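You operate a simulated robot arm through the tools that you are given. There is no shell and no other tool. Be economical: measure what you need, move in short steps, check, and stop when the job is done.

The job below is to be done with a simulated two-armed robot. You get a single attempt, and the scene is never put back.

JOB
Stack the white carton labelled "A" from the black belt on top of the white carton labelled "B". Put the test blank on the black belt away on the top of the glue bench. Take the lid off the travel mug and lay it down on the black belt. Press the delivery stop button two times. Put the red carton from the cross belt on the top of the grey bench. Take the white leaflet stack and put it on the top of the silver table. Take the board scraps from the left cross belt and put it on the blue notebook. Press the strapper zero button two times. Push the purple carton lid shut. The order is free. Set down upright: carton.

Only the result counts: the job must be done as asked and must still hold three seconds after the hand-in. Knocking over, shifting, dropping, spilling or breaking anything else fails it. A push-on lid holds only when it is set on centred and level and pressed home; a screw cap is set on level and turned clockwise until tight.

ROBOT AND FRAMES
Two 6-joint arms with two-finger parallel grippers on one trunk, on a base that drives. Base frame: it is fixed to the floor where the robot stands at the start and does not move with it; the origin is under the middle of the robot, x ahead of it, y to its left, z up; the surface under the hand at the start is at about z = 89.8. Lengths are in cm, angles in degrees, forces in N, time in s.
The left shoulder is at the start at [8, 21.6, 161], the right one opposite. With the tool pointing down near the work surface each hand reaches from about 10 to 70 cm from the robot's upright axis, wherever it stands, measured 20 degrees to its own side. Places, roughly: blue notebook (16x21x2 cm) [-490, 60, 90]; board scraps (17x6x4 cm) [-510, 60, 90]; carton [-25, -100, 100]; delivery stop button [230, 100, 100]; purple carton lid [-420, -230, 90]; strapper zero button [-670, 0, 130]; test blank [75, -50, 100]; top of the glue bench [570, 620, 80]; top of the grey bench [-390, -190, 80]; top of the silver table [-730, -210, 80]; travel mug (8x8x16 cm) [150, -10, 100]; white carton [75, 0, 100]; white leaflet stack (4x5x2 cm) [-390, 110, 90]. Payload 3.43 kg a hand.
The tool frame of a hand sits at the grasp point between the pads (the TCP): z along the fingers, y along the line on which they close. The tips reach 3 cm beyond it. The gripper opens to 9.4 cm. The fingers are 2.8 cm wide and 1 cm thick; the gripper's body (5 by 9.6 cm) begins 5.5 cm behind the TCP.
Orientation is told as [roll, pitch, yaw] about the base's x, y, z axes, in that order, counted from this pose: with the fingers straight down and closing along the base's y, the tool's x points along the base's -x, its y along +y and its z along -z.

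CONTROLS
- The arms move only by the tool step_arm. It takes "left_moves", "right_moves" or both (then of equal length, played together; a hand with none holds still); each is a list that holds one entry, the list of rows, each a list of 7 numbers: the shift along the tool's x, y, z in cm, then the turn, a rotation vector about the tool's x, y, z in degrees, then the finger opening in cm, from 0 to 9.4. In form: [[[tx, ty, tz, ax, ay, az, fingers], ...]]. A call has 1 to 8 rows; each row shifts and turns the commanded pose from where the row before left it, along the tool's axes as they then stand. Each row takes 0.2 s and may step no farther than 5 cm and 8.6 degrees from the row before; otherwise, or with a gripper value out of range, the whole call is refused. Where a pose cannot be reached the arm comes as near as it can. A force on the tool above 40 N (or 10 N above the force at the start of the call, whichever is more), or a blocked arm, ends the call early, and 0.2 s more pass. The fingers move at their own pace (about 7.2 cm/s each) and stop on an object; they squeeze with about 39 N. The grip force told is the motor's: it shows also when the fingers shut on nothing. Time passes only in rows, and 0.2 s behind the last, so rows that do not move let the fingers close. It gives the time, the measured TCP pose, the force on the tool (base axes), the opening and the grip force at its end, in the units of the frame above (readings bear some noise), with the torque about the TCP (base axes, N m) and any sound that the robot's microphone picked up.
- Cameras (640 x 400 px; columns grow to the right, rows downward): "scene" is now at [7.34, -5.98, 176.48]; the picture's right is [-0.82, -0.58, 0.00], its down [-0.45, 0.65, -0.61] and it looks along [0.35, -0.50, -0.79] (base axes); focal length 214 px, centre (320, 200). "left" rides on the left gripper at [7.6, -1.4, -10.3] in its tool frame; the picture's right is [0.18, 0.98, 0.00], its down [-0.75, 0.14, -0.64] and it looks along [-0.63, 0.12, 0.77] (tool axes); focal length 243 px, centre (320, 200). "right" rides on the right gripper at [7.6, 1.4, -10.3] in its tool frame; the picture's right is [-0.18, 0.98, 0.00], its down [-0.75, -0.14, -0.64] and it looks along [-0.63, -0.12, 0.77] (tool axes); focal length 243 px, centre (320, 200). There is no depth. A picture from a camera that has moved, and an enlarged one, comes with that camera's place and axes in the base frame and with its lens.
- get_image(camera): a new picture of that camera. The clock stands still meanwhile.
- raise_lower(by): slides the trunk up (or, below 0, down) by that many cm; the arms and the scene camera ride with it, the base frame stays. It gives what a move gives, with no picture.
- drive_base(legs): drives the robot by 1 to 6 legs, each [ahead, left, turn to the left] in cm, cm and degrees, along the robot's own axes; the way and the turn of a leg run together, so that a leg with both is an arc; at most 150 cm and 180 degrees a leg. The arms and the cameras ride along, it lands a little off, and it stops where it bumps. It gives what a move gives.
- turn_head(pan, tilt): turns the head with the scene camera to pan (to the left, within 86 degrees either way) and tilt (down, from -29 to 69), counted from straight ahead of the robot. It gives what a move gives.
- zoom(camera, box): a new picture of the part [left, top, right, bottom] of that camera's present view, enlarged. The clock stands still meanwhile.
- finish_job(): hands the job in; it is judged then, once.

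Go step by step. Nothing tells you exact positions but the pictures and the camera data: compare them with the known pose of the tool, close in by small moves and look again before you grip or let go. The budget is 207 turns and 190 pictures, counting those below and the enlarged ones. Unless the task says otherwise, let go and move clear before handing in, and close with one line.

The tools are called after ">>>" as a command line: name --argument value ..., lists and objects as JSON in quotes. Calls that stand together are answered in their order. step_arm: Moves the arms, as the interface text tells. Its arguments: {"type":"object","properties":{"left_moves":{"type":"array","items":{"type":"array","items":{"type":"array","items":{"type":"number"}}}},"right_moves":{"type":"array","items":{"type":"array","items":{"type":"array","items":{"type":"number"}}}}},"required":[]} The other tools are called the same way: raise_lower (by) slides the trunk up or down; drive_base (legs) drives the base; turn_head (pan, tilt) turns the head that bears the scene camera; get_image (camera) takes a picture; zoom (camera, box) takes an enlarged picture of a part of a camera's view; finish_job () hands the job in.

At the start:

```text
time_s: 0.0
left_eef_pos: [63.55, -5.18, 120.76]
left_orientation: [0.0, 0.0, -0.1]
left_force: [0.4, 0.0, 0.3]
left_moment: [-0.01, -0.01, 0.05]
left_finger_gap: 9.4
left_finger_force: 0.1
right_eef_pos: [33.5, -51.83, 100.01]
right_orientation: [0.1, 0.0, -0.1]
right_force: [0.0, -0.9, 1.0]
right_moment: [0.04, 0.01, 0.0]
right_finger_gap: 9.41
right_finger_force: 0.1
trunk travel left (down, up): [-84.0, 0.0]
robot x, y, heading: [0.14, -0.17, -0.2]
head pan, tilt: [-54.9, 52.1]
```

scene: 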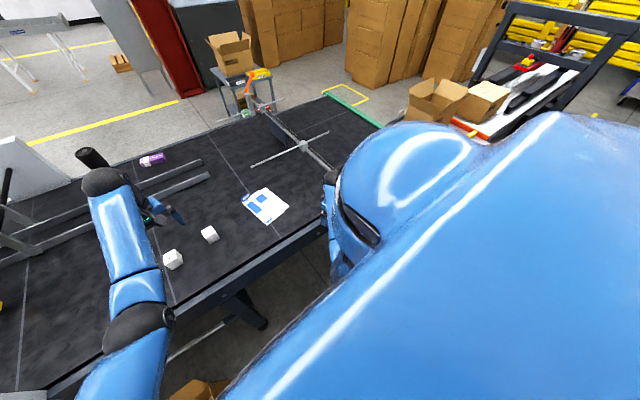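
right: 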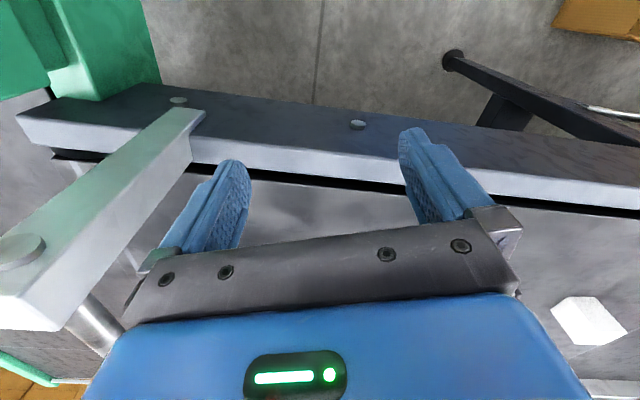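
left: 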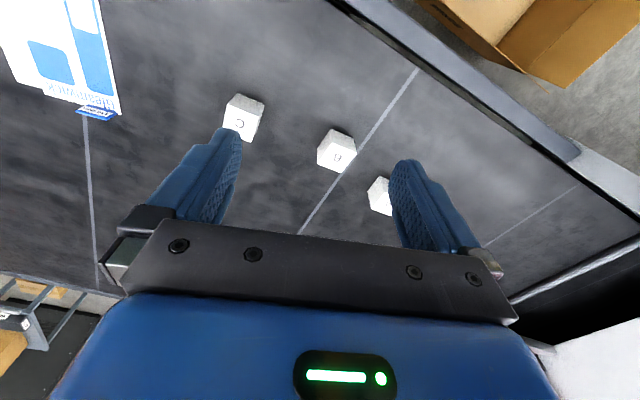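

I see three small white cartons on the black belt near the left hand. I'll look at them enlarged, and take a forward view as well.

>>> zoom --camera "left" --box '[200, 80, 420, 220]'

>>> turn_head --pan 0 --tilt 40

>>> get_image --camera "scene"

```text
2.86 times, centred on (310, 150) of left
camera zoom: at [56.0, -6.56, 131.13], right [-0.18, 0.98, 0.0], down [0.75, 0.14, 0.64], along [0.63, 0.12, -0.77], focal length 693 px, centre (349, 343)
```

zoom: 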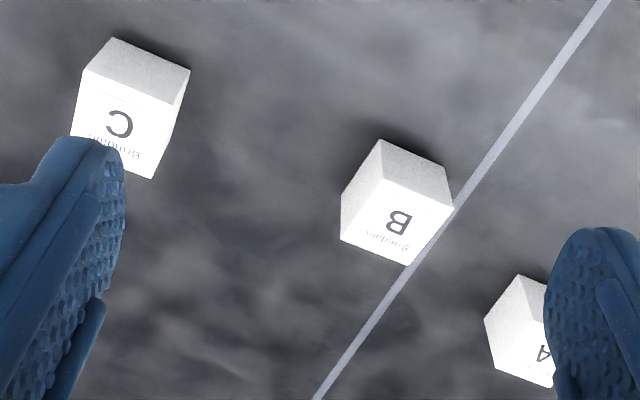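

```text
time_s: 1.2
left_eef_pos: [63.6, -5.19, 120.91]
left_orientation: [-0.1, 0.0, 0.0]
left_force: [-0.3, 0.4, 0.8]
left_moment: [0.0, -0.01, 0.01]
left_finger_gap: 9.39
left_finger_force: 0.1
right_eef_pos: [33.51, -51.82, 100.04]
right_orientation: [0.0, 0.0, 0.1]
right_force: [-0.7, 1.0, 0.2]
right_moment: [0.0, -0.01, 0.01]
right_finger_gap: 9.41
right_finger_force: 0.1
trunk travel left (down, up): [-84.0, 0.0]
robot x, y, heading: [0.01, 0.01, -0.3]
head pan, tilt: [0.0, 40.0]
```

```text
185 pictures are left
camera scene: at [11.54, 0.13, 178.18], right [0.0, -1.0, 0.0], down [-0.64, 0.0, -0.77], along [0.77, 0.0, -0.64], focal length 214 px, centre (320, 200)
```

scene: 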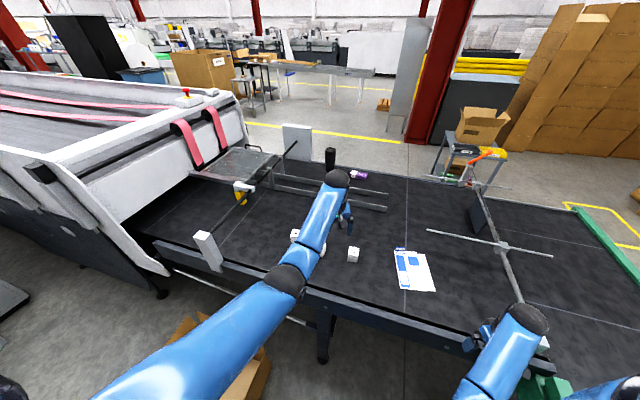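

The belt runs slanted, with its near edge from about (30,-79) to (85,89). I'll zoom in on the mug, the blank, the button and the cartons.

>>> zoom --camera "scene" --box '[270, 130, 430, 230]'

>>> zoom --camera "scene" --box '[340, 220, 480, 308]'

>>> zoom --camera "scene" --box '[140, 60, 300, 160]'

```text
4.00 times, centred on (350, 180) of scene
camera zoom: at [11.54, 0.13, 178.18], right [0.0, -1.0, 0.0], down [-0.64, 0.0, -0.77], along [0.77, 0.0, -0.64], focal length 858 px, centre (200, 280)
```

zoom: 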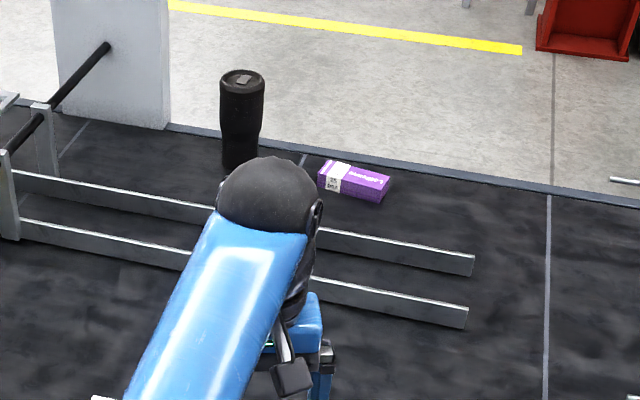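

```text
4.55 times, centred on (410, 264) of scene
camera zoom: at [11.54, 0.13, 178.18], right [0.0, -1.0, 0.0], down [-0.64, 0.0, -0.77], along [0.77, 0.0, -0.64], focal length 975 px, centre (-89, -91)
```

zoom: 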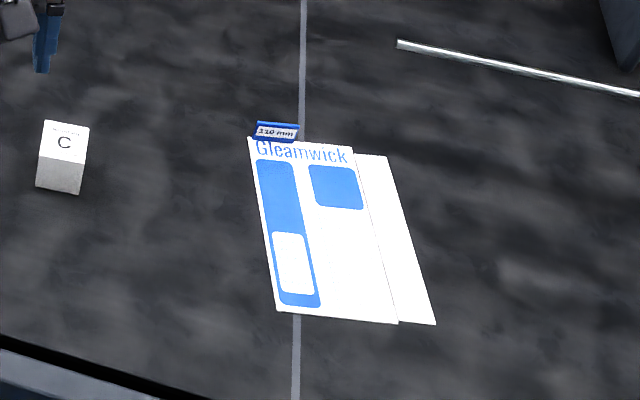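

```text
4.00 times, centred on (220, 110) of scene
camera zoom: at [11.54, 0.13, 178.18], right [0.0, -1.0, 0.0], down [-0.64, 0.0, -0.77], along [0.77, 0.0, -0.64], focal length 858 px, centre (720, 560)
```

zoom: 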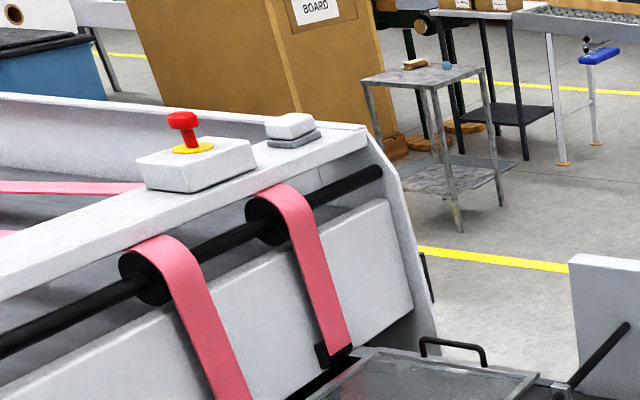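

The blank has a blue "110 mm" piece at its corner. I'll raise the right hand and bring it over for a closer look.

>>> step_arm --right_moves '[[[0, 0, -5, 0, 0, 0, 9.4], [0, 0, -5, 0, 0, 0, 9.4], [0, 0, -5, 0, 0, 0, 9.4], [0, 0, -5, 0, 0, 0, 9.4], [-5, 3, 0, 0, 0, 0, 9.4], [-5, 3, 0, 0, 0, 0, 9.4]]]'

>>> get_image --camera "right"

>>> turn_head --pan -86 --tilt 40

>>> get_image --camera "scene"

```text
refused: row 5 steps farther than a row can; nothing moved
```

```text
181 pictures are left
camera right: at [25.93, -50.34, 110.23], right [0.18, 0.98, 0.0], down [0.75, -0.14, 0.64], along [0.63, -0.12, -0.77], focal length 243 px, centre (320, 200)
```

right: 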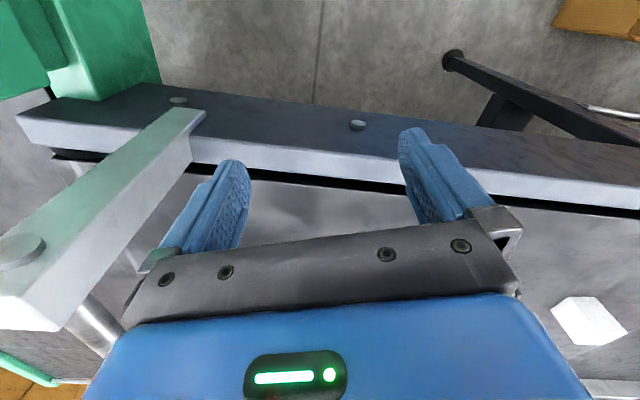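

```text
time_s: 2.8
left_eef_pos: [63.46, -5.06, 120.92]
left_orientation: [0.0, 0.0, 0.1]
left_force: [1.3, 0.0, -0.4]
left_moment: [0.0, 0.0, 0.01]
left_finger_gap: 9.39
left_finger_force: 0.0
right_eef_pos: [33.58, -51.83, 99.98]
right_orientation: [0.0, -0.1, 0.1]
right_force: [-0.4, 0.6, 0.0]
right_moment: [0.01, 0.02, 0.0]
right_finger_gap: 9.4
right_finger_force: 0.0
trunk travel left (down, up): [-84.0, 0.0]
robot x, y, heading: [-0.29, -0.25, -0.1]
head pan, tilt: [-85.9, 40.0]
```

```text
180 pictures are left
camera scene: at [3.64, -8.34, 178.18], right [-1.0, -0.07, 0.0], down [-0.05, 0.64, -0.77], along [0.05, -0.76, -0.64], focal length 214 px, centre (320, 200)
```

scene: 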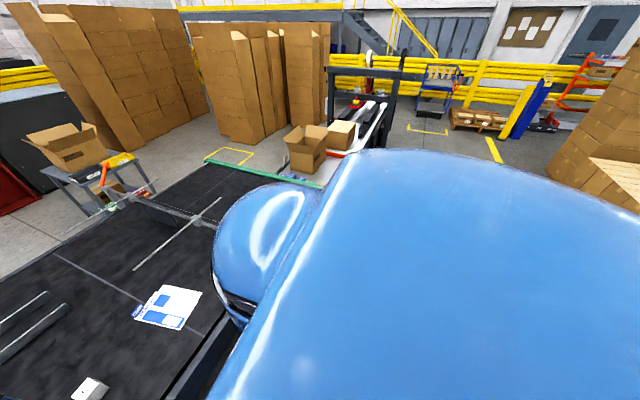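

The wrist cameras are mounted upside-down, so the bottom of the picture is farther ahead. I'll retry the move with smaller rows.

>>> step_arm --right_moves '[[[0, 0, -5, 0, 0, 0, 9.4], [0, 0, -5, 0, 0, 0, 9.4], [0, 0, -5, 0, 0, 0, 9.4], [0, 0, -5, 0, 0, 0, 9.4], [-4, 2, 0, 0, 0, 0, 9.4], [-4, 2, 0, 0, 0, 0, 9.4], [-4, 0, 0, 0, 0, 0, 9.4]]]'

>>> get_image --camera "right"

```text
time_s: 4.4
left_eef_pos: [63.63, -5.14, 120.75]
left_orientation: [-0.1, 0.0, -0.1]
left_force: [-1.0, -1.0, 0.1]
left_moment: [-0.01, 0.0, 0.03]
left_finger_gap: 9.4
left_finger_force: 0.0
right_eef_pos: [47.77, -50.17, 106.17]
right_orientation: [0.0, 0.1, -0.1]
right_force: [-0.1, -0.1, 0.5]
right_moment: [0.01, 0.0, 0.0]
right_finger_gap: 9.41
right_finger_force: 0.2
right hand out of reach, approached as far as the arm can: row 2, 3, 4
trunk travel left (down, up): [-84.0, 0.0]
robot x, y, heading: [0.03, 0.16, 0.0]
head pan, tilt: [-85.9, 40.0]
```

```text
179 pictures are left
camera right: at [40.17, -48.74, 116.37], right [0.19, 0.98, 0.0], down [0.75, -0.14, 0.64], along [0.63, -0.12, -0.77], focal length 243 px, centre (320, 200)
```

right: 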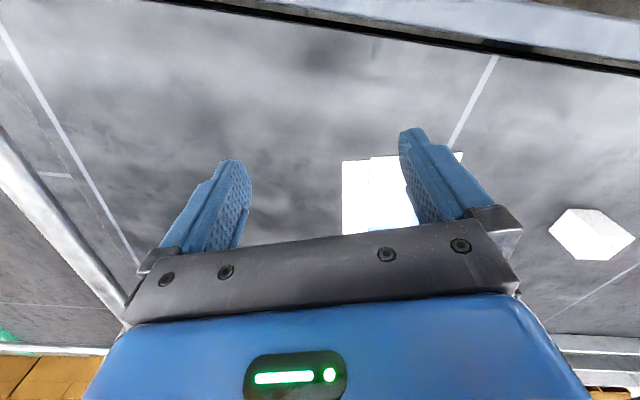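

The right arm's height is limited close in. Before I rotate the base to face the belt squarely, I'll look at the rods on the right and the base clearance.

>>> turn_head --pan -35 --tilt 45

>>> get_image --camera "scene"

>>> turn_head --pan 86 --tilt 25

>>> get_image --camera "scene"

```text
time_s: 5.6
left_eef_pos: [63.64, -5.17, 120.87]
left_orientation: [0.0, 0.0, 0.0]
left_force: [-0.1, -0.8, -0.8]
left_moment: [0.01, -0.01, 0.03]
left_finger_gap: 9.39
left_finger_force: 0.0
right_eef_pos: [47.53, -50.14, 106.13]
right_orientation: [0.0, 0.1, 0.1]
right_force: [-0.2, 0.6, 0.2]
right_moment: [0.05, -0.01, 0.05]
right_finger_gap: 9.41
right_finger_force: 0.1
trunk travel left (down, up): [-84.0, 0.0]
robot x, y, heading: [-0.23, 0.06, -0.1]
head pan, tilt: [-35.0, 45.0]
```

```text
178 pictures are left
camera scene: at [9.69, -4.5, 177.46], right [-0.57, -0.82, 0.0], down [-0.58, 0.41, -0.71], along [0.58, -0.41, -0.71], focal length 214 px, centre (320, 200)
```

scene: 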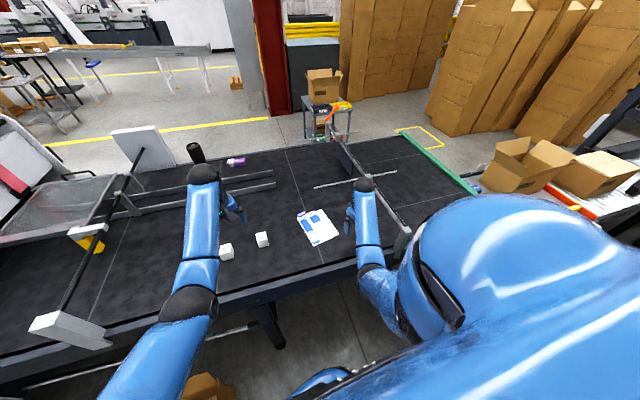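

```text
time_s: 7.6
left_eef_pos: [63.63, -5.11, 120.85]
left_orientation: [0.0, 0.0, 0.0]
left_force: [-0.1, -0.3, 0.0]
left_moment: [0.01, 0.04, 0.04]
left_finger_gap: 9.41
left_finger_force: 0.1
right_eef_pos: [47.56, -50.18, 106.16]
right_orientation: [0.0, 0.0, 0.0]
right_force: [-1.0, -0.6, 0.7]
right_moment: [0.02, 0.0, -0.01]
right_finger_gap: 9.44
right_finger_force: 0.0
trunk travel left (down, up): [-84.0, 0.0]
robot x, y, heading: [0.32, 0.04, 0.1]
head pan, tilt: [85.9, 25.0]
```

```text
177 pictures are left
camera scene: at [3.69, 9.33, 180.52], right [1.0, -0.07, 0.0], down [-0.03, -0.42, -0.91], along [0.06, 0.9, -0.42], focal length 214 px, centre (320, 200)
```

scene: 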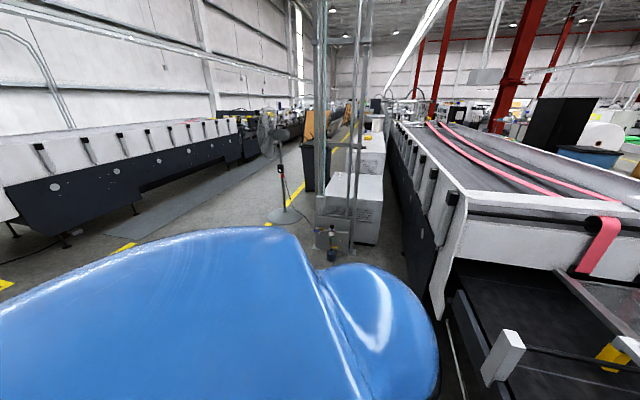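

I'll tuck the right hand inward, then turn about 18° right and move up to the belt so both the cartons and the blank come in reach.

>>> step_arm --right_moves '[[[0, 5, 0, 0, 0, 0, 9.4], [0, 5, 0, 0, 0, 0, 9.4], [0, 5, 0, 0, 0, 0, 9.4]]]'

>>> drive_base --legs '[[0, 0, -18], [15, 10, 0]]'

>>> turn_head --pan 0 --tilt 50

>>> get_image --camera "scene"

>>> get_image --camera "left"

```text
time_s: 8.4
left_eef_pos: [63.62, -5.06, 120.81]
left_orientation: [-0.1, 0.0, 0.0]
left_force: [-0.6, 0.0, -0.4]
left_moment: [0.02, 0.0, 0.0]
left_finger_gap: 9.43
left_finger_force: 0.1
right_eef_pos: [47.41, -35.03, 106.04]
right_orientation: [-0.1, -0.1, 0.0]
right_force: [0.0, 0.3, 0.3]
right_moment: [-0.02, -0.01, -0.01]
right_finger_gap: 9.41
right_finger_force: 0.1
right hand out of reach, approached as far as the arm can: row 3
trunk travel left (down, up): [-84.0, 0.0]
robot x, y, heading: [-0.09, 0.17, 0.1]
head pan, tilt: [85.9, 25.0]
```

```text
time_s: 11.0
left_eef_pos: [75.77, -20.36, 121.12]
left_orientation: [0.1, -0.1, -18.3]
left_force: [0.1, 0.3, 1.1]
left_moment: [0.01, -0.02, 0.01]
left_finger_gap: 9.41
left_finger_force: 0.1
right_eef_pos: [51.24, -43.8, 106.12]
right_orientation: [0.2, -0.2, -18.4]
right_force: [-0.9, -0.7, -0.2]
right_moment: [0.02, 0.01, -0.01]
right_finger_gap: 9.42
right_finger_force: 0.0
trunk travel left (down, up): [-84.0, 0.0]
robot x, y, heading: [17.61, 4.8, -18.3]
head pan, tilt: [85.9, 25.0]
```

```text
time_s: 12.6
left_eef_pos: [76.16, -20.18, 120.92]
left_orientation: [0.0, -0.1, -18.4]
left_force: [-0.8, 0.5, 0.1]
left_moment: [0.04, -0.02, 0.04]
left_finger_gap: 9.4
left_finger_force: 0.0
right_eef_pos: [51.61, -43.71, 105.94]
right_orientation: [0.0, -0.1, -18.4]
right_force: [0.4, 0.0, -0.7]
right_moment: [-0.02, -0.02, 0.0]
right_finger_gap: 9.41
right_finger_force: 0.1
trunk travel left (down, up): [-84.0, 0.0]
robot x, y, heading: [17.36, 5.05, -18.6]
head pan, tilt: [0.0, 50.0]
```

```text
176 pictures are left
camera scene: at [27.67, 1.55, 176.76], right [-0.31, -0.95, 0.0], down [-0.73, 0.24, -0.64], along [0.61, -0.2, -0.77], focal length 214 px, centre (320, 200)
```

scene: 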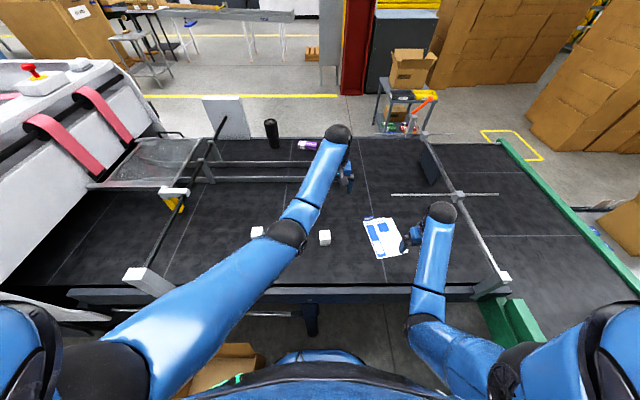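

```text
175 pictures are left
camera left: at [68.53, -19.09, 131.12], right [0.14, 0.99, 0.0], down [0.76, -0.1, 0.64], along [0.64, -0.09, -0.77], focal length 243 px, centre (320, 200)
```

left: 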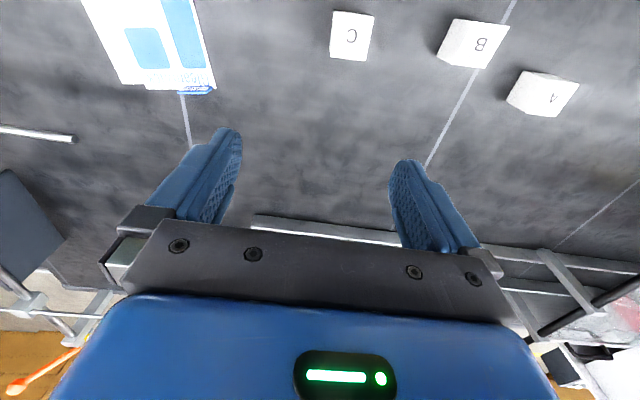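

All three cartons are clear: A ≈ (84.8,12.9), B ≈ (76.1,0.6), C ≈ (73,-16). I'll bring the left hand over A.

>>> step_arm --left_moves '[[[0.3, 4.8, 0, 0, 0, 0, 9.4], [0.3, 4.8, 0, 0, 0, 0, 9.4], [0.3, 4.8, 0, 0, 0, 0, 9.4], [0.3, 4.8, 0, 0, 0, 0, 9.4], [0.3, 4.8, 0, 0, 0, 0, 9.4], [0.3, 4.8, 0.5, 0, 0, 0, 9.4], [0.3, 4.7, 1, 0, 0, 0, 9.4], [0, 0, 4.5, 0, 0, 0, 9.4]]]'

>>> get_image --camera "left"

```text
time_s: 14.4
left_eef_pos: [88.65, 9.82, 111.32]
left_orientation: [0.1, 0.0, -18.4]
left_force: [-0.5, -0.5, -0.4]
left_moment: [-0.01, 0.02, 0.0]
left_finger_gap: 9.4
left_finger_force: 0.2
left hand out of reach, approached as far as the arm can: row 1, 2, 3, 4, 5
right_eef_pos: [51.66, -43.67, 106.06]
right_orientation: [0.1, -0.1, -18.4]
right_force: [1.4, 0.1, -0.1]
right_moment: [0.02, 0.0, 0.03]
right_finger_gap: 9.41
right_finger_force: 0.0
trunk travel left (down, up): [-84.0, 0.0]
robot x, y, heading: [17.76, 4.69, -18.4]
head pan, tilt: [0.0, 50.0]
```

```text
174 pictures are left
camera left: at [81.02, 10.87, 121.59], right [0.14, 0.99, 0.0], down [0.76, -0.1, 0.64], along [0.64, -0.09, -0.77], focal length 243 px, centre (320, 200)
```

left: 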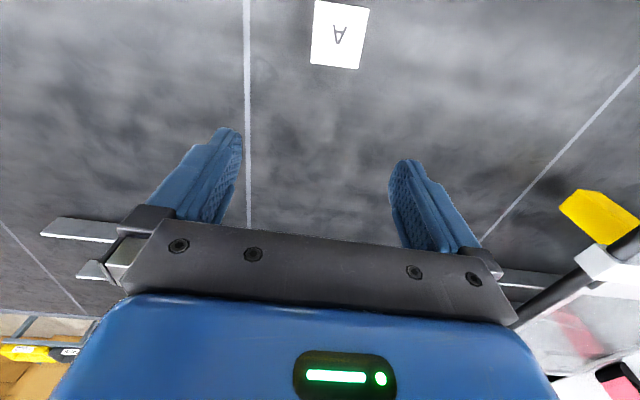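

A is about a 5 cm cube, turned to a yaw of about -13°, centred near (83.9,12.2). I'll align the hand and descend partway.

>>> step_arm --left_moves '[[[2.6, 0.4, 0, 0, 0, -3, 9.4], [2.6, 0.4, 0, 0, 0, -3, 9.4], [0, 0, 4, 0, 0, 0, 9.4], [0, 0, 4, 0, 0, 0, 9.4]]]'

>>> get_image --camera "left"

```text
time_s: 15.4
left_eef_pos: [83.9, 12.05, 103.37]
left_orientation: [0.0, 0.0, -12.4]
left_force: [-0.8, 0.0, 1.0]
left_moment: [0.0, 0.02, 0.0]
left_finger_gap: 9.4
left_finger_force: 0.1
right_eef_pos: [51.68, -43.68, 105.94]
right_orientation: [0.0, 0.1, -18.4]
right_force: [1.0, -0.5, -0.5]
right_moment: [0.02, 0.0, 0.0]
right_finger_gap: 9.42
right_finger_force: 0.0
trunk travel left (down, up): [-84.0, 0.0]
robot x, y, heading: [17.63, 4.67, -18.6]
head pan, tilt: [0.0, 50.0]
```

```text
173 pictures are left
camera left: at [76.23, 12.18, 113.55], right [0.03, 1.0, 0.0], down [0.77, -0.02, 0.64], along [0.64, -0.02, -0.77], focal length 243 px, centre (320, 200)
```

left: 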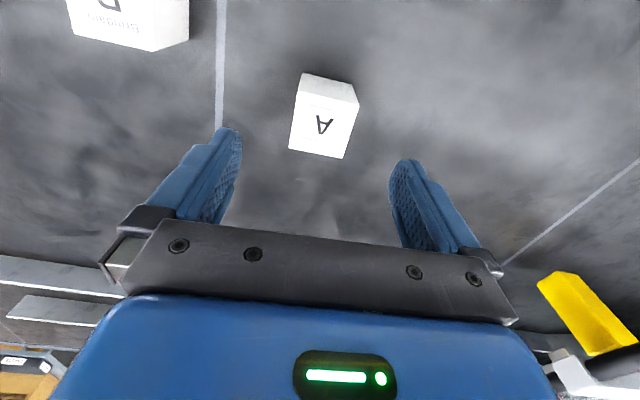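

The hand is centred over A. Descending and gripping.

>>> step_arm --left_moves '[[[-0.3, 0, 4, 0, 0, 0, 9.4], [0, 0, 4, 0, 0, 0, 9.4], [0, 0, 1.7, 0, 0, 0, 9.4], [0, 0, 0, 0, 0, 0, 3], [0, 0, 0, 0, 0, 0, 3], [0, 0, 0, 0, 0, 0, 3]]]'

>>> get_image --camera "left"

```text
time_s: 16.8
left_eef_pos: [84.02, 11.93, 93.71]
left_orientation: [0.1, 0.0, -12.4]
left_force: [0.6, 0.8, -0.2]
left_moment: [0.0, 0.01, -0.01]
left_finger_gap: 4.89
left_finger_force: 38.9
right_eef_pos: [51.51, -43.64, 106.02]
right_orientation: [0.0, -0.1, -18.4]
right_force: [-0.3, 0.3, 0.0]
right_moment: [-0.01, 0.0, 0.0]
right_finger_gap: 9.41
right_finger_force: 0.1
trunk travel left (down, up): [-84.0, 0.0]
robot x, y, heading: [17.52, 4.82, -18.5]
head pan, tilt: [0.0, 50.0]
```

```text
172 pictures are left
camera left: at [76.25, 12.17, 104.03], right [0.03, 1.0, 0.0], down [0.77, -0.02, 0.64], along [0.64, -0.02, -0.77], focal length 243 px, centre (320, 200)
```

left: 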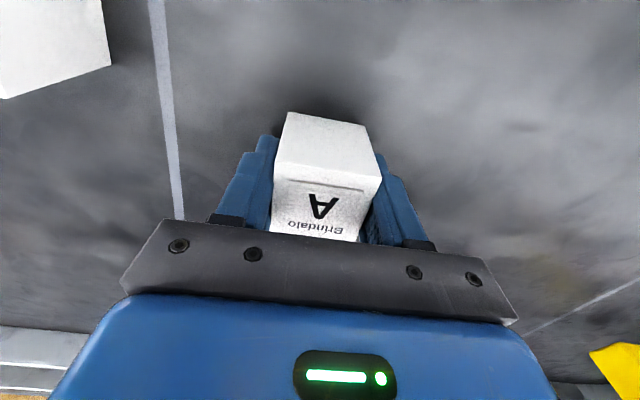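

A is held with its face up. I'll lift it and move toward B to measure B precisely.

>>> step_arm --left_moves '[[[0, 0, -4, 0, 0, 0, 3], [0, 0, -4, 0, 0, 0, 3], [0, 0, -4, 0, 0, 0, 3], [0, -4, 0, 0, 0, 0, 3], [0, -4, 0, 0, 0, 0, 3]]]'

>>> get_image --camera "left"

```text
time_s: 18.0
left_eef_pos: [82.4, 3.95, 105.63]
left_orientation: [0.2, 0.1, -12.3]
left_force: [0.2, 0.0, -0.9]
left_moment: [0.01, 0.0, 0.0]
left_finger_gap: 4.88
left_finger_force: 39.1
right_eef_pos: [51.6, -43.78, 105.78]
right_orientation: [0.1, -0.1, -18.3]
right_force: [-0.1, -0.2, -0.7]
right_moment: [-0.02, 0.02, 0.0]
right_finger_gap: 9.42
right_finger_force: 0.1
trunk travel left (down, up): [-84.0, 0.0]
robot x, y, heading: [17.31, 4.82, -18.2]
head pan, tilt: [0.0, 50.0]
```

```text
171 pictures are left
camera left: at [74.67, 4.26, 115.98], right [0.03, 1.0, 0.0], down [0.77, -0.02, 0.64], along [0.64, -0.02, -0.77], focal length 243 px, centre (320, 200)
```

left: 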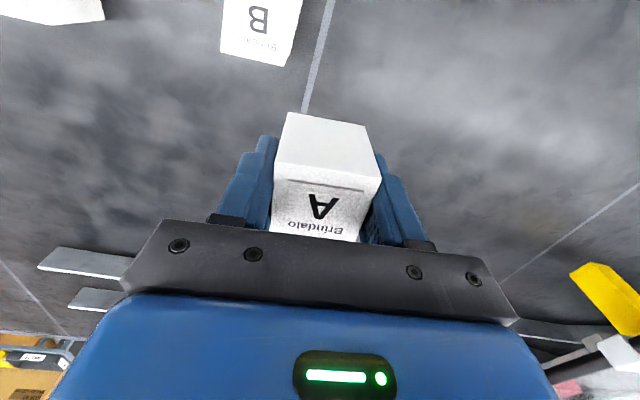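

I'll enlarge B to separate its top face from its side.

>>> zoom --camera "left" --box '[200, 0, 320, 75]'

```text
5.33 times, centred on (260, 38) of left
camera zoom: at [74.67, 4.26, 115.98], right [0.03, 1.0, 0.0], down [0.77, -0.02, 0.64], along [0.64, -0.02, -0.77], focal length 1294 px, centre (640, 1067)
```

zoom: 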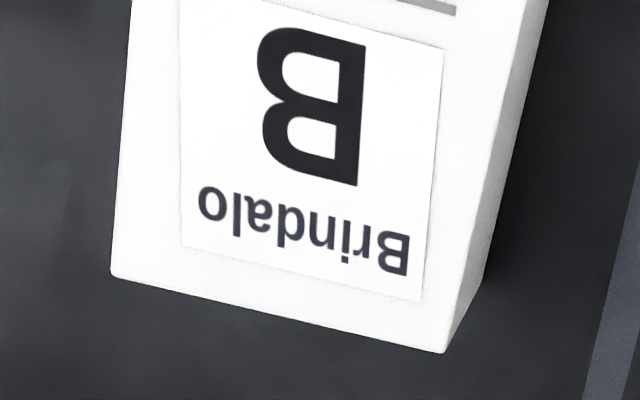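

B's centre is about (75.8,-0.3). A sits about 0.75 cm ahead of the TCP, so I'll aim the TCP at (75.1,-0.2) and come down partway.

>>> step_arm --left_moves '[[[3.1, -2.8, 0, 0, 0, 0, 3], [3.15, -2.8, 0, 0, 0, -2, 3], [0, 0, 3, 0, 0, 0, 3], [0, 0, 1.5, 0, 0, 0, 3]]]'

>>> get_image --camera "left"

>>> zoom --camera "scene" --box '[230, 200, 350, 275]'

```text
time_s: 19.0
left_eef_pos: [75.16, 0.2, 101.14]
left_orientation: [0.0, 0.0, -10.3]
left_force: [0.0, 1.1, -0.4]
left_moment: [-0.03, -0.02, -0.01]
left_finger_gap: 4.89
left_finger_force: 39.5
right_eef_pos: [51.63, -43.46, 105.96]
right_orientation: [-0.1, -0.1, -18.4]
right_force: [0.0, -0.5, -0.7]
right_moment: [-0.04, -0.01, 0.01]
right_finger_gap: 9.39
right_finger_force: 0.0
trunk travel left (down, up): [-84.0, 0.0]
robot x, y, heading: [17.67, 4.73, -18.3]
head pan, tilt: [0.0, 50.0]
```

```text
169 pictures are left
camera left: at [67.48, 0.18, 111.45], right [0.0, 1.0, 0.0], down [0.77, 0.0, 0.64], along [0.64, 0.0, -0.77], focal length 243 px, centre (320, 200)
```

left: 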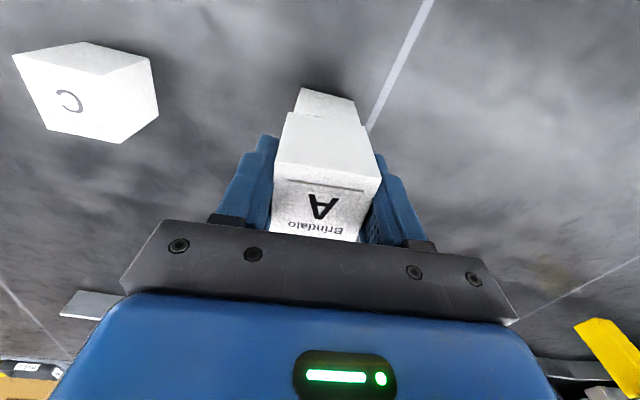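

```text
5.33 times, centred on (290, 238) of scene
camera zoom: at [27.83, 1.69, 176.75], right [-0.31, -0.95, 0.0], down [-0.73, 0.24, -0.64], along [0.61, -0.2, -0.77], focal length 1144 px, centre (480, 0)
```

zoom: 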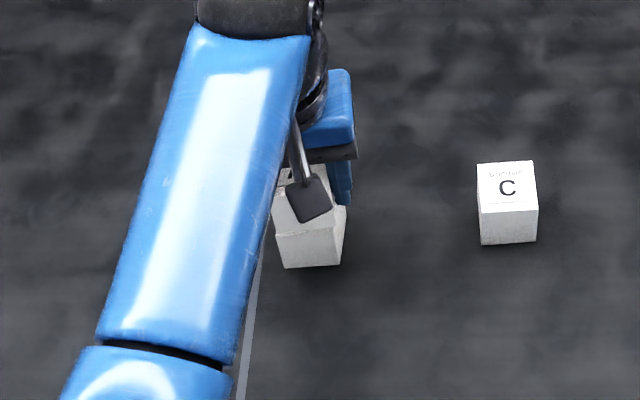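

The alignment is within about 0.3 cm. I'll correct the yaw by 4° and lower A gently.

>>> step_arm --left_moves '[[[-0.2, 0, 0.8, 0, 0, 4.5, 3], [0, 0, 0.8, 0, 0, 0, 3], [0, 0, 0.5, 0, 0, 0, 3], [0, 0, 0.3, 0, 0, 0, 3]]]'

>>> get_image --camera "left"

```text
time_s: 20.0
left_eef_pos: [75.23, 0.07, 99.06]
left_orientation: [0.0, -0.3, -14.7]
left_force: [1.1, 1.2, 22.9]
left_moment: [0.04, -0.23, 0.04]
left_finger_gap: 4.89
left_finger_force: 39.0
right_eef_pos: [51.36, -43.61, 106.08]
right_orientation: [-0.1, -0.2, -18.3]
right_force: [0.3, 0.4, -0.2]
right_moment: [0.01, 0.01, 0.0]
right_finger_gap: 9.38
right_finger_force: 0.1
trunk travel left (down, up): [-84.0, 0.0]
robot x, y, heading: [17.44, 4.78, -18.6]
head pan, tilt: [0.0, 50.0]
```

```text
167 pictures are left
camera left: at [67.52, 0.67, 109.37], right [0.07, 1.0, 0.0], down [0.76, -0.05, 0.65], along [0.65, -0.05, -0.76], focal length 243 px, centre (320, 200)
```

left: 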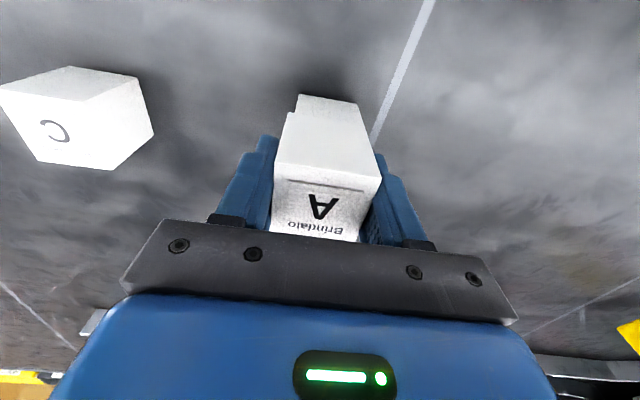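

A contacts B; it looks about 0.4 cm too far to the right. I'll nudge it back, set it down and release.

>>> step_arm --left_moves '[[[0, 0, -0.8, 0, 0, 0, 3], [0, 0.4, 0, 0, 0, 0, 3], [0, 0, 0.4, 0, 0, 0, 3], [0, 0, 0.2, 0, 0, 0, 3]]]'

>>> zoom --camera "left" --box '[220, 60, 420, 185]'

```text
time_s: 21.0
left_eef_pos: [75.23, 0.51, 99.16]
left_orientation: [0.0, -0.2, -14.9]
left_force: [-1.1, 2.9, 12.7]
left_moment: [0.05, -0.01, 0.05]
left_finger_gap: 4.91
left_finger_force: 38.8
right_eef_pos: [51.36, -43.56, 106.15]
right_orientation: [0.0, -0.2, -18.5]
right_force: [-0.2, 0.1, -0.3]
right_moment: [0.01, 0.0, 0.03]
right_finger_gap: 9.4
right_finger_force: 0.0
trunk travel left (down, up): [-84.0, 0.0]
robot x, y, heading: [17.46, 4.78, -18.3]
head pan, tilt: [0.0, 50.0]
```

```text
3.20 times, centred on (320, 122) of left
camera zoom: at [67.47, 1.1, 109.42], right [0.07, 1.0, 0.0], down [0.76, -0.06, 0.65], along [0.64, -0.05, -0.76], focal length 776 px, centre (320, 448)
```

zoom: 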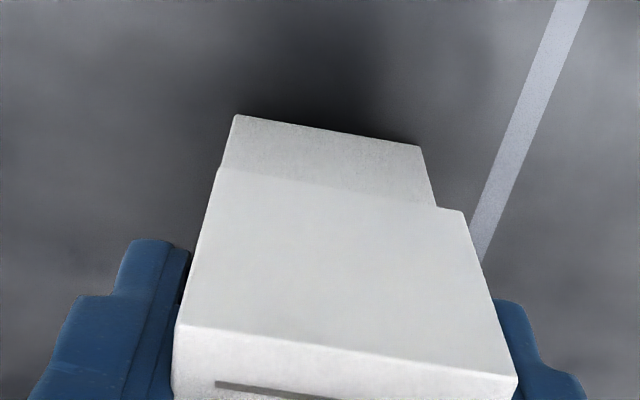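

A overhangs about 0.6 cm toward the robot and slightly left. One more small correction before release.

>>> step_arm --left_moves '[[[0, 0, -0.8, 0, 0, 0, 3], [-0.6, -0.2, 0, 0, 0, 0, 3], [0, 0, 0.5, 0, 0, 0, 3], [0, 0, 0.25, 0, 0, 0, 3]]]'

>>> zoom --camera "left" --box '[220, 60, 420, 185]'

```text
time_s: 22.0
left_eef_pos: [75.93, 0.15, 99.18]
left_orientation: [0.0, -0.2, -14.9]
left_force: [0.0, -0.1, 6.4]
left_moment: [0.11, -0.06, 0.02]
left_finger_gap: 4.9
left_finger_force: 38.8
right_eef_pos: [51.46, -43.59, 106.09]
right_orientation: [0.0, -0.1, -18.5]
right_force: [-0.5, -0.1, 0.7]
right_moment: [0.0, 0.04, 0.0]
right_finger_gap: 9.4
right_finger_force: 0.0
trunk travel left (down, up): [-84.0, 0.0]
robot x, y, heading: [17.66, 4.97, -18.4]
head pan, tilt: [0.0, 50.0]
```

```text
3.20 times, centred on (320, 122) of left
camera zoom: at [68.12, 0.78, 109.44], right [0.07, 1.0, 0.0], down [0.76, -0.06, 0.64], along [0.64, -0.05, -0.76], focal length 776 px, centre (320, 448)
```

zoom: 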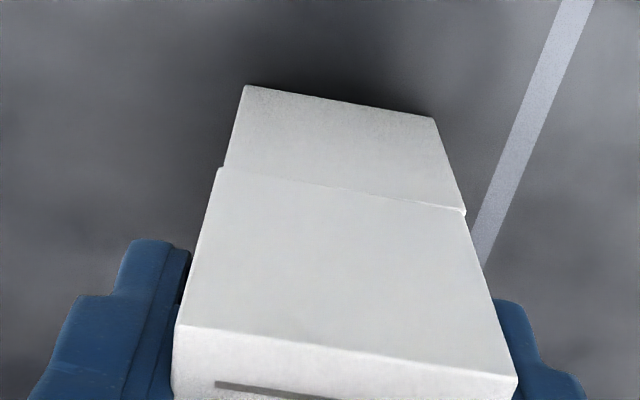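

A lies well on B. Releasing and lifting off.

>>> step_arm --left_moves '[[[0, 0, 0, 0, 0, 0, 6], [0, 0, 0, 0, 0, 0, 8], [0, 0, 0, 0, 0, 0, 9.4], [0, 0, -3, 0, 0, 0, 9.4], [0, 0, -4, 0, 0, 0, 9.4], [0, 0, -4, 0, 0, 0, 9.4], [0, 0, -4, 0, 0, 0, 9.4]]]'

>>> get_image --camera "left"

>>> get_image --camera "right"

```text
time_s: 23.6
left_eef_pos: [77.66, -0.89, 110.78]
left_orientation: [0.0, 0.0, -14.9]
left_force: [0.1, 0.6, -0.3]
left_moment: [-0.04, 0.0, -0.02]
left_finger_gap: 9.42
left_finger_force: 0.1
left hand out of reach, approached as far as the arm can: row 6, 7
right_eef_pos: [51.7, -43.66, 105.9]
right_orientation: [0.0, 0.0, -18.4]
right_force: [0.6, -0.3, 0.0]
right_moment: [-0.01, -0.01, 0.03]
right_finger_gap: 9.39
right_finger_force: 0.0
trunk travel left (down, up): [-84.0, 0.0]
robot x, y, heading: [17.53, 5.1, -18.2]
head pan, tilt: [0.0, 50.0]
```

```text
164 pictures are left
camera left: at [69.94, -0.23, 121.04], right [0.07, 1.0, 0.0], down [0.76, -0.06, 0.64], along [0.64, -0.05, -0.77], focal length 243 px, centre (320, 200)
```

left: 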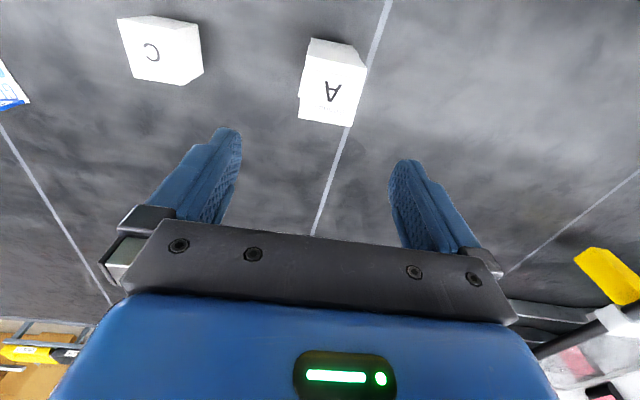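

```text
163 pictures are left
camera right: at [44.9, -39.85, 116.18], right [0.48, 0.87, 0.0], down [0.67, -0.37, 0.64], along [0.56, -0.31, -0.77], focal length 243 px, centre (320, 200)
```

right: 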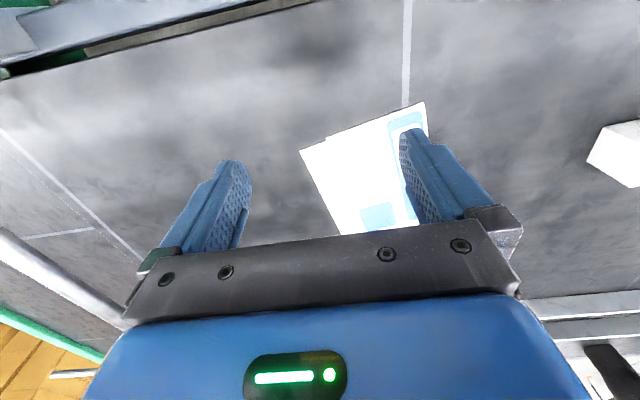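

The stack stands. Now a close look at the test blank and its blue tab.

>>> zoom --camera "scene" --box '[350, 205, 414, 245]'

```text
10.00 times, centred on (382, 225) of scene
camera zoom: at [27.76, 1.48, 176.75], right [-0.31, -0.95, 0.0], down [-0.73, 0.24, -0.64], along [0.61, -0.2, -0.77], focal length 2145 px, centre (-300, -50)
```

zoom: 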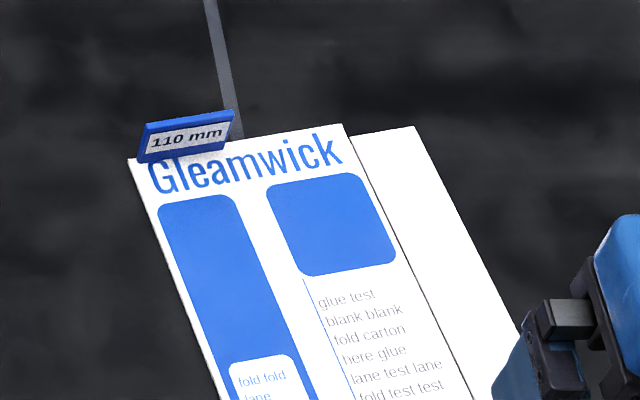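

The blank's flat sheet has an upright blue tab (110 mm), about 5 cm wide, running along base y near (77,-39.6). I'll move 5 cm closer to the belt, then turn the right hand so its fingers close along x.

>>> drive_base --legs '[[5, 0, 0]]'

>>> step_arm --right_moves '[[[-2, 0, 0, 0, 0, 8.5, 9.4], [-2, 0, 0, 0, 0, 8.5, 9.4], [0, 0, 0, 0, 0, 8.5, 9.4], [0, 0, 0, 0, 0, 8.5, 9.4], [0, 0, 0, 0, 0, 8.5, 9.4], [0, 0, 0, 0, 0, 8.5, 9.4], [0, 0, 0, 0, 0, 8.5, 9.4], [0, 0, 0, 0, 0, 8.5, 9.4]]]'

>>> get_image --camera "right"

```text
time_s: 24.5
left_eef_pos: [81.24, -2.15, 111.35]
left_orientation: [-0.2, -0.5, -15.0]
left_force: [-1.0, 0.7, 0.4]
left_moment: [-0.01, -0.08, -0.03]
left_finger_gap: 9.43
left_finger_force: 0.1
right_eef_pos: [55.21, -44.83, 106.38]
right_orientation: [0.0, -0.6, -18.4]
right_force: [-1.5, 1.0, 0.6]
right_moment: [-0.03, -0.07, -0.02]
right_finger_gap: 9.4
right_finger_force: 0.0
trunk travel left (down, up): [-84.0, 0.0]
robot x, y, heading: [21.88, 3.12, -18.7]
head pan, tilt: [0.0, 50.0]
```

```text
time_s: 26.3
left_eef_pos: [82.16, -2.46, 110.68]
left_orientation: [0.1, -0.1, -14.9]
left_force: [-0.6, 0.5, 0.3]
left_moment: [0.0, 0.04, 0.0]
left_finger_gap: 9.39
left_finger_force: 0.1
right_eef_pos: [59.91, -46.63, 105.85]
right_orientation: [0.0, 0.1, -86.6]
right_force: [0.8, 0.5, -0.2]
right_moment: [0.04, 0.0, 0.01]
right_finger_gap: 9.42
right_finger_force: 0.0
trunk travel left (down, up): [-84.0, 0.0]
robot x, y, heading: [21.93, 2.93, -18.5]
head pan, tilt: [0.0, 50.0]
```

```text
161 pictures are left
camera right: at [60.96, -39.06, 116.16], right [0.99, -0.13, 0.0], down [-0.1, -0.76, 0.64], along [-0.08, -0.64, -0.77], focal length 243 px, centre (320, 200)
```

right: 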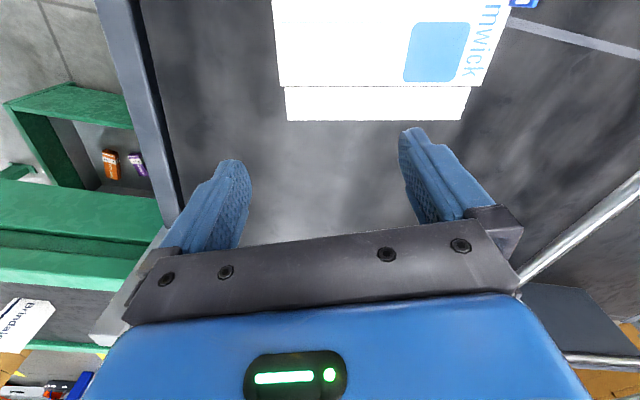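

The sheet and its tab are visible at the top right. I'll move the hand over the tab.

>>> step_arm --right_moves '[[[1.4, 4.3, 0, 0, 0, 3.4, 9.4], [1.5, 4.3, 0, 0, 0, 0, 9.4], [1.5, 4.3, 0, 0, 0, 0, 9.4], [1.5, 4.3, 0, 0, 0, 0, 9.4]]]'

>>> get_image --camera "right"

```text
time_s: 27.3
left_eef_pos: [82.24, -2.29, 110.75]
left_orientation: [-0.1, 0.0, -15.0]
left_force: [0.2, 0.5, -0.9]
left_moment: [0.02, -0.01, -0.01]
left_finger_gap: 9.42
left_finger_force: 0.0
right_eef_pos: [77.11, -40.56, 105.71]
right_orientation: [0.1, 0.0, -89.9]
right_force: [-0.2, 0.5, -0.5]
right_moment: [-0.02, 0.0, 0.03]
right_finger_gap: 9.4
right_finger_force: 0.0
trunk travel left (down, up): [-84.0, 0.0]
robot x, y, heading: [21.88, 3.05, -18.4]
head pan, tilt: [0.0, 50.0]
```

```text
160 pictures are left
camera right: at [78.61, -32.88, 116.0], right [0.98, -0.18, 0.0], down [-0.14, -0.75, 0.64], along [-0.12, -0.63, -0.77], focal length 243 px, centre (320, 200)
```

right: 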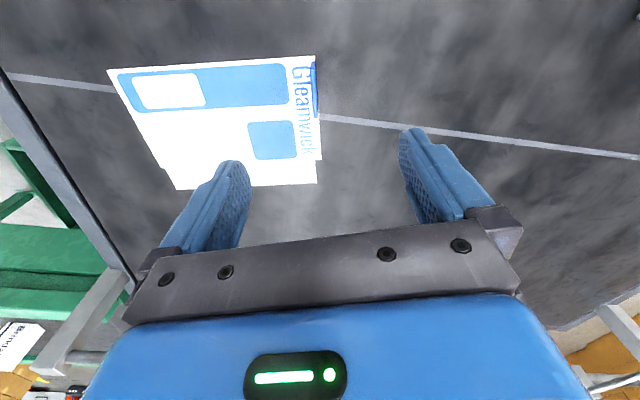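

The tab is centred near (76.9,-39.6), with its normal about 7° off x. I'll align and descend to just above the sheet.

>>> step_arm --right_moves '[[[0.9, -0.15, 0, 0, 0, 7, 9.4], [0, 0, 4, 0, 0, 0, 9.4], [0, 0, 4, 0, 0, 0, 9.4], [0, 0, 3, 0, 0, 0, 9.4]]]'

>>> get_image --camera "right"

```text
time_s: 28.3
left_eef_pos: [82.34, -2.48, 110.75]
left_orientation: [0.0, 0.0, -14.8]
left_force: [-1.4, 0.3, -0.6]
left_moment: [-0.02, -0.01, -0.01]
left_finger_gap: 9.41
left_finger_force: 0.1
right_eef_pos: [76.85, -39.65, 94.91]
right_orientation: [0.1, 0.0, -97.0]
right_force: [-0.4, -0.7, 0.1]
right_moment: [0.03, -0.01, -0.03]
right_finger_gap: 9.4
right_finger_force: 0.1
trunk travel left (down, up): [-84.0, 0.0]
robot x, y, heading: [22.05, 3.55, -18.2]
head pan, tilt: [0.0, 50.0]
```

```text
159 pictures are left
camera right: at [79.09, -32.25, 105.13], right [0.95, -0.3, 0.0], down [-0.23, -0.73, 0.64], along [-0.19, -0.61, -0.77], focal length 243 px, centre (320, 200)
```

right: 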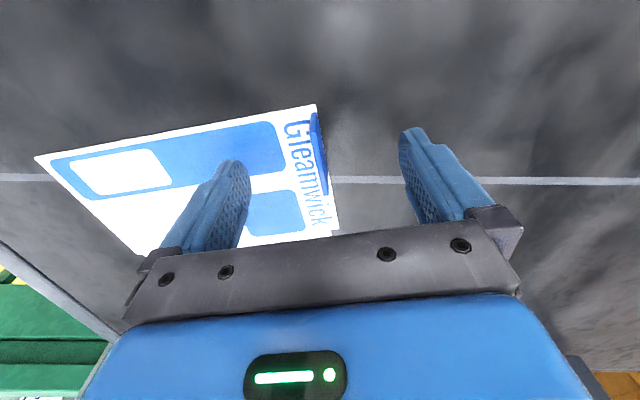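

The tab stands between the fingers. Final lowering and closing.

>>> step_arm --right_moves '[[[-0.4, 0, 0.8, 0, 0, 0, 9.4], [0, 0, 0.6, 0, 0, 0, 9.4], [0, 0, 0, 0, 0, 0, 0], [0, 0, 0, 0, 0, 0, 0], [0, 0, 0, 0, 0, 0, 0], [0, 0, 0, 0, 0, 0, 0]]]'

>>> get_image --camera "right"

```text
time_s: 29.7
left_eef_pos: [82.07, -2.26, 110.95]
left_orientation: [0.0, -0.2, -14.9]
left_force: [-0.4, -0.1, -0.4]
left_moment: [-0.03, -0.03, 0.03]
left_finger_gap: 9.4
left_finger_force: 0.0
right_eef_pos: [76.8, -40.03, 93.69]
right_orientation: [0.1, -0.1, -96.8]
right_force: [1.5, -1.5, 10.3]
right_moment: [-0.07, 0.15, 0.05]
right_finger_gap: 0.3
right_finger_force: 37.4
trunk travel left (down, up): [-84.0, 0.0]
robot x, y, heading: [22.11, 2.75, -18.3]
head pan, tilt: [0.0, 50.0]
```

```text
158 pictures are left
camera right: at [79.09, -32.58, 103.97], right [0.95, -0.3, 0.0], down [-0.23, -0.73, 0.64], along [-0.19, -0.61, -0.77], focal length 243 px, centre (320, 200)
```

right: 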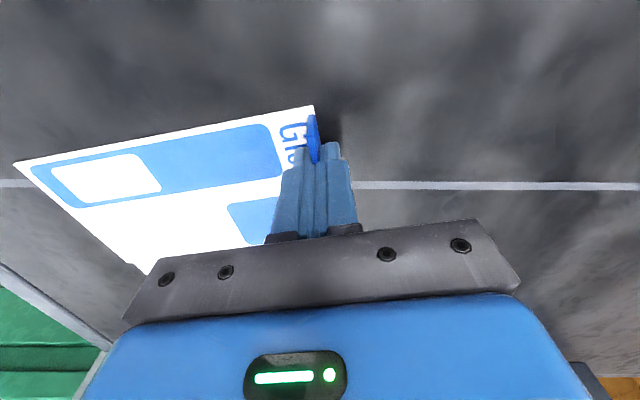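

The tab is gripped, 0.3 cm thick. Lifting the blank.

>>> step_arm --right_moves '[[[0, 0, -2, 0, 0, 0, 0], [0, 0, -4, 0, 0, 0, 0], [0, 0, -4, 0, 0, 0, 0], [0, 0, -3, 0, 0, 0, 0]]]'

>>> get_image --camera "right"

>>> get_image --camera "scene"

```text
time_s: 30.7
left_eef_pos: [82.29, -2.38, 110.84]
left_orientation: [0.0, 0.0, -14.9]
left_force: [-0.6, 0.2, -0.5]
left_moment: [0.01, 0.01, 0.01]
left_finger_gap: 9.37
left_finger_force: 0.2
right_eef_pos: [76.56, -39.96, 106.57]
right_orientation: [0.0, -0.1, -96.8]
right_force: [0.2, 0.3, -0.5]
right_moment: [0.03, -0.03, 0.0]
right_finger_gap: 0.28
right_finger_force: 37.8
trunk travel left (down, up): [-84.0, 0.0]
robot x, y, heading: [21.84, 3.1, -18.5]
head pan, tilt: [0.0, 50.0]
```

```text
157 pictures are left
camera right: at [79.05, -32.47, 116.89], right [0.95, -0.3, 0.0], down [-0.23, -0.73, 0.64], along [-0.19, -0.61, -0.77], focal length 243 px, centre (320, 200)
```

right: 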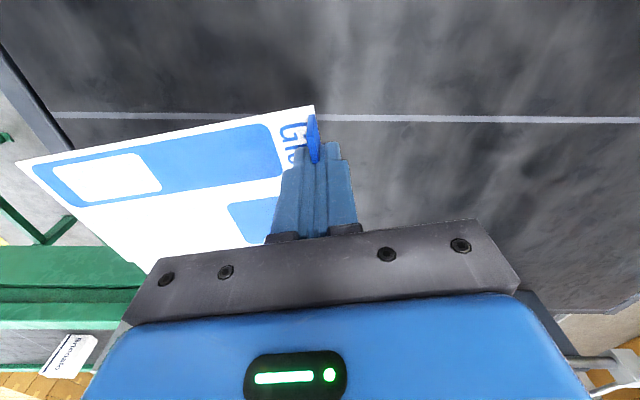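

```text
156 pictures are left
camera scene: at [32.3, -0.01, 176.76], right [-0.32, -0.95, 0.0], down [-0.73, 0.24, -0.64], along [0.61, -0.2, -0.77], focal length 214 px, centre (320, 200)
```

scene: 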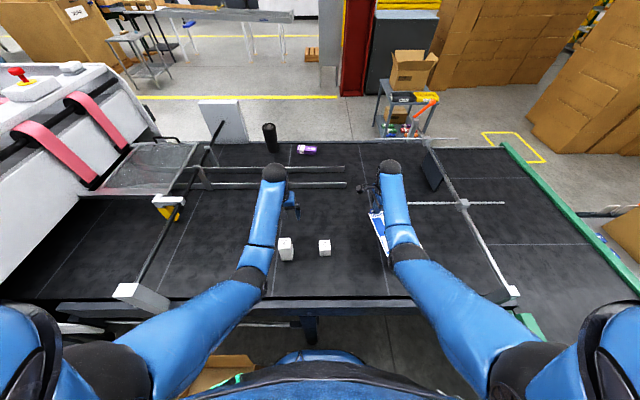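

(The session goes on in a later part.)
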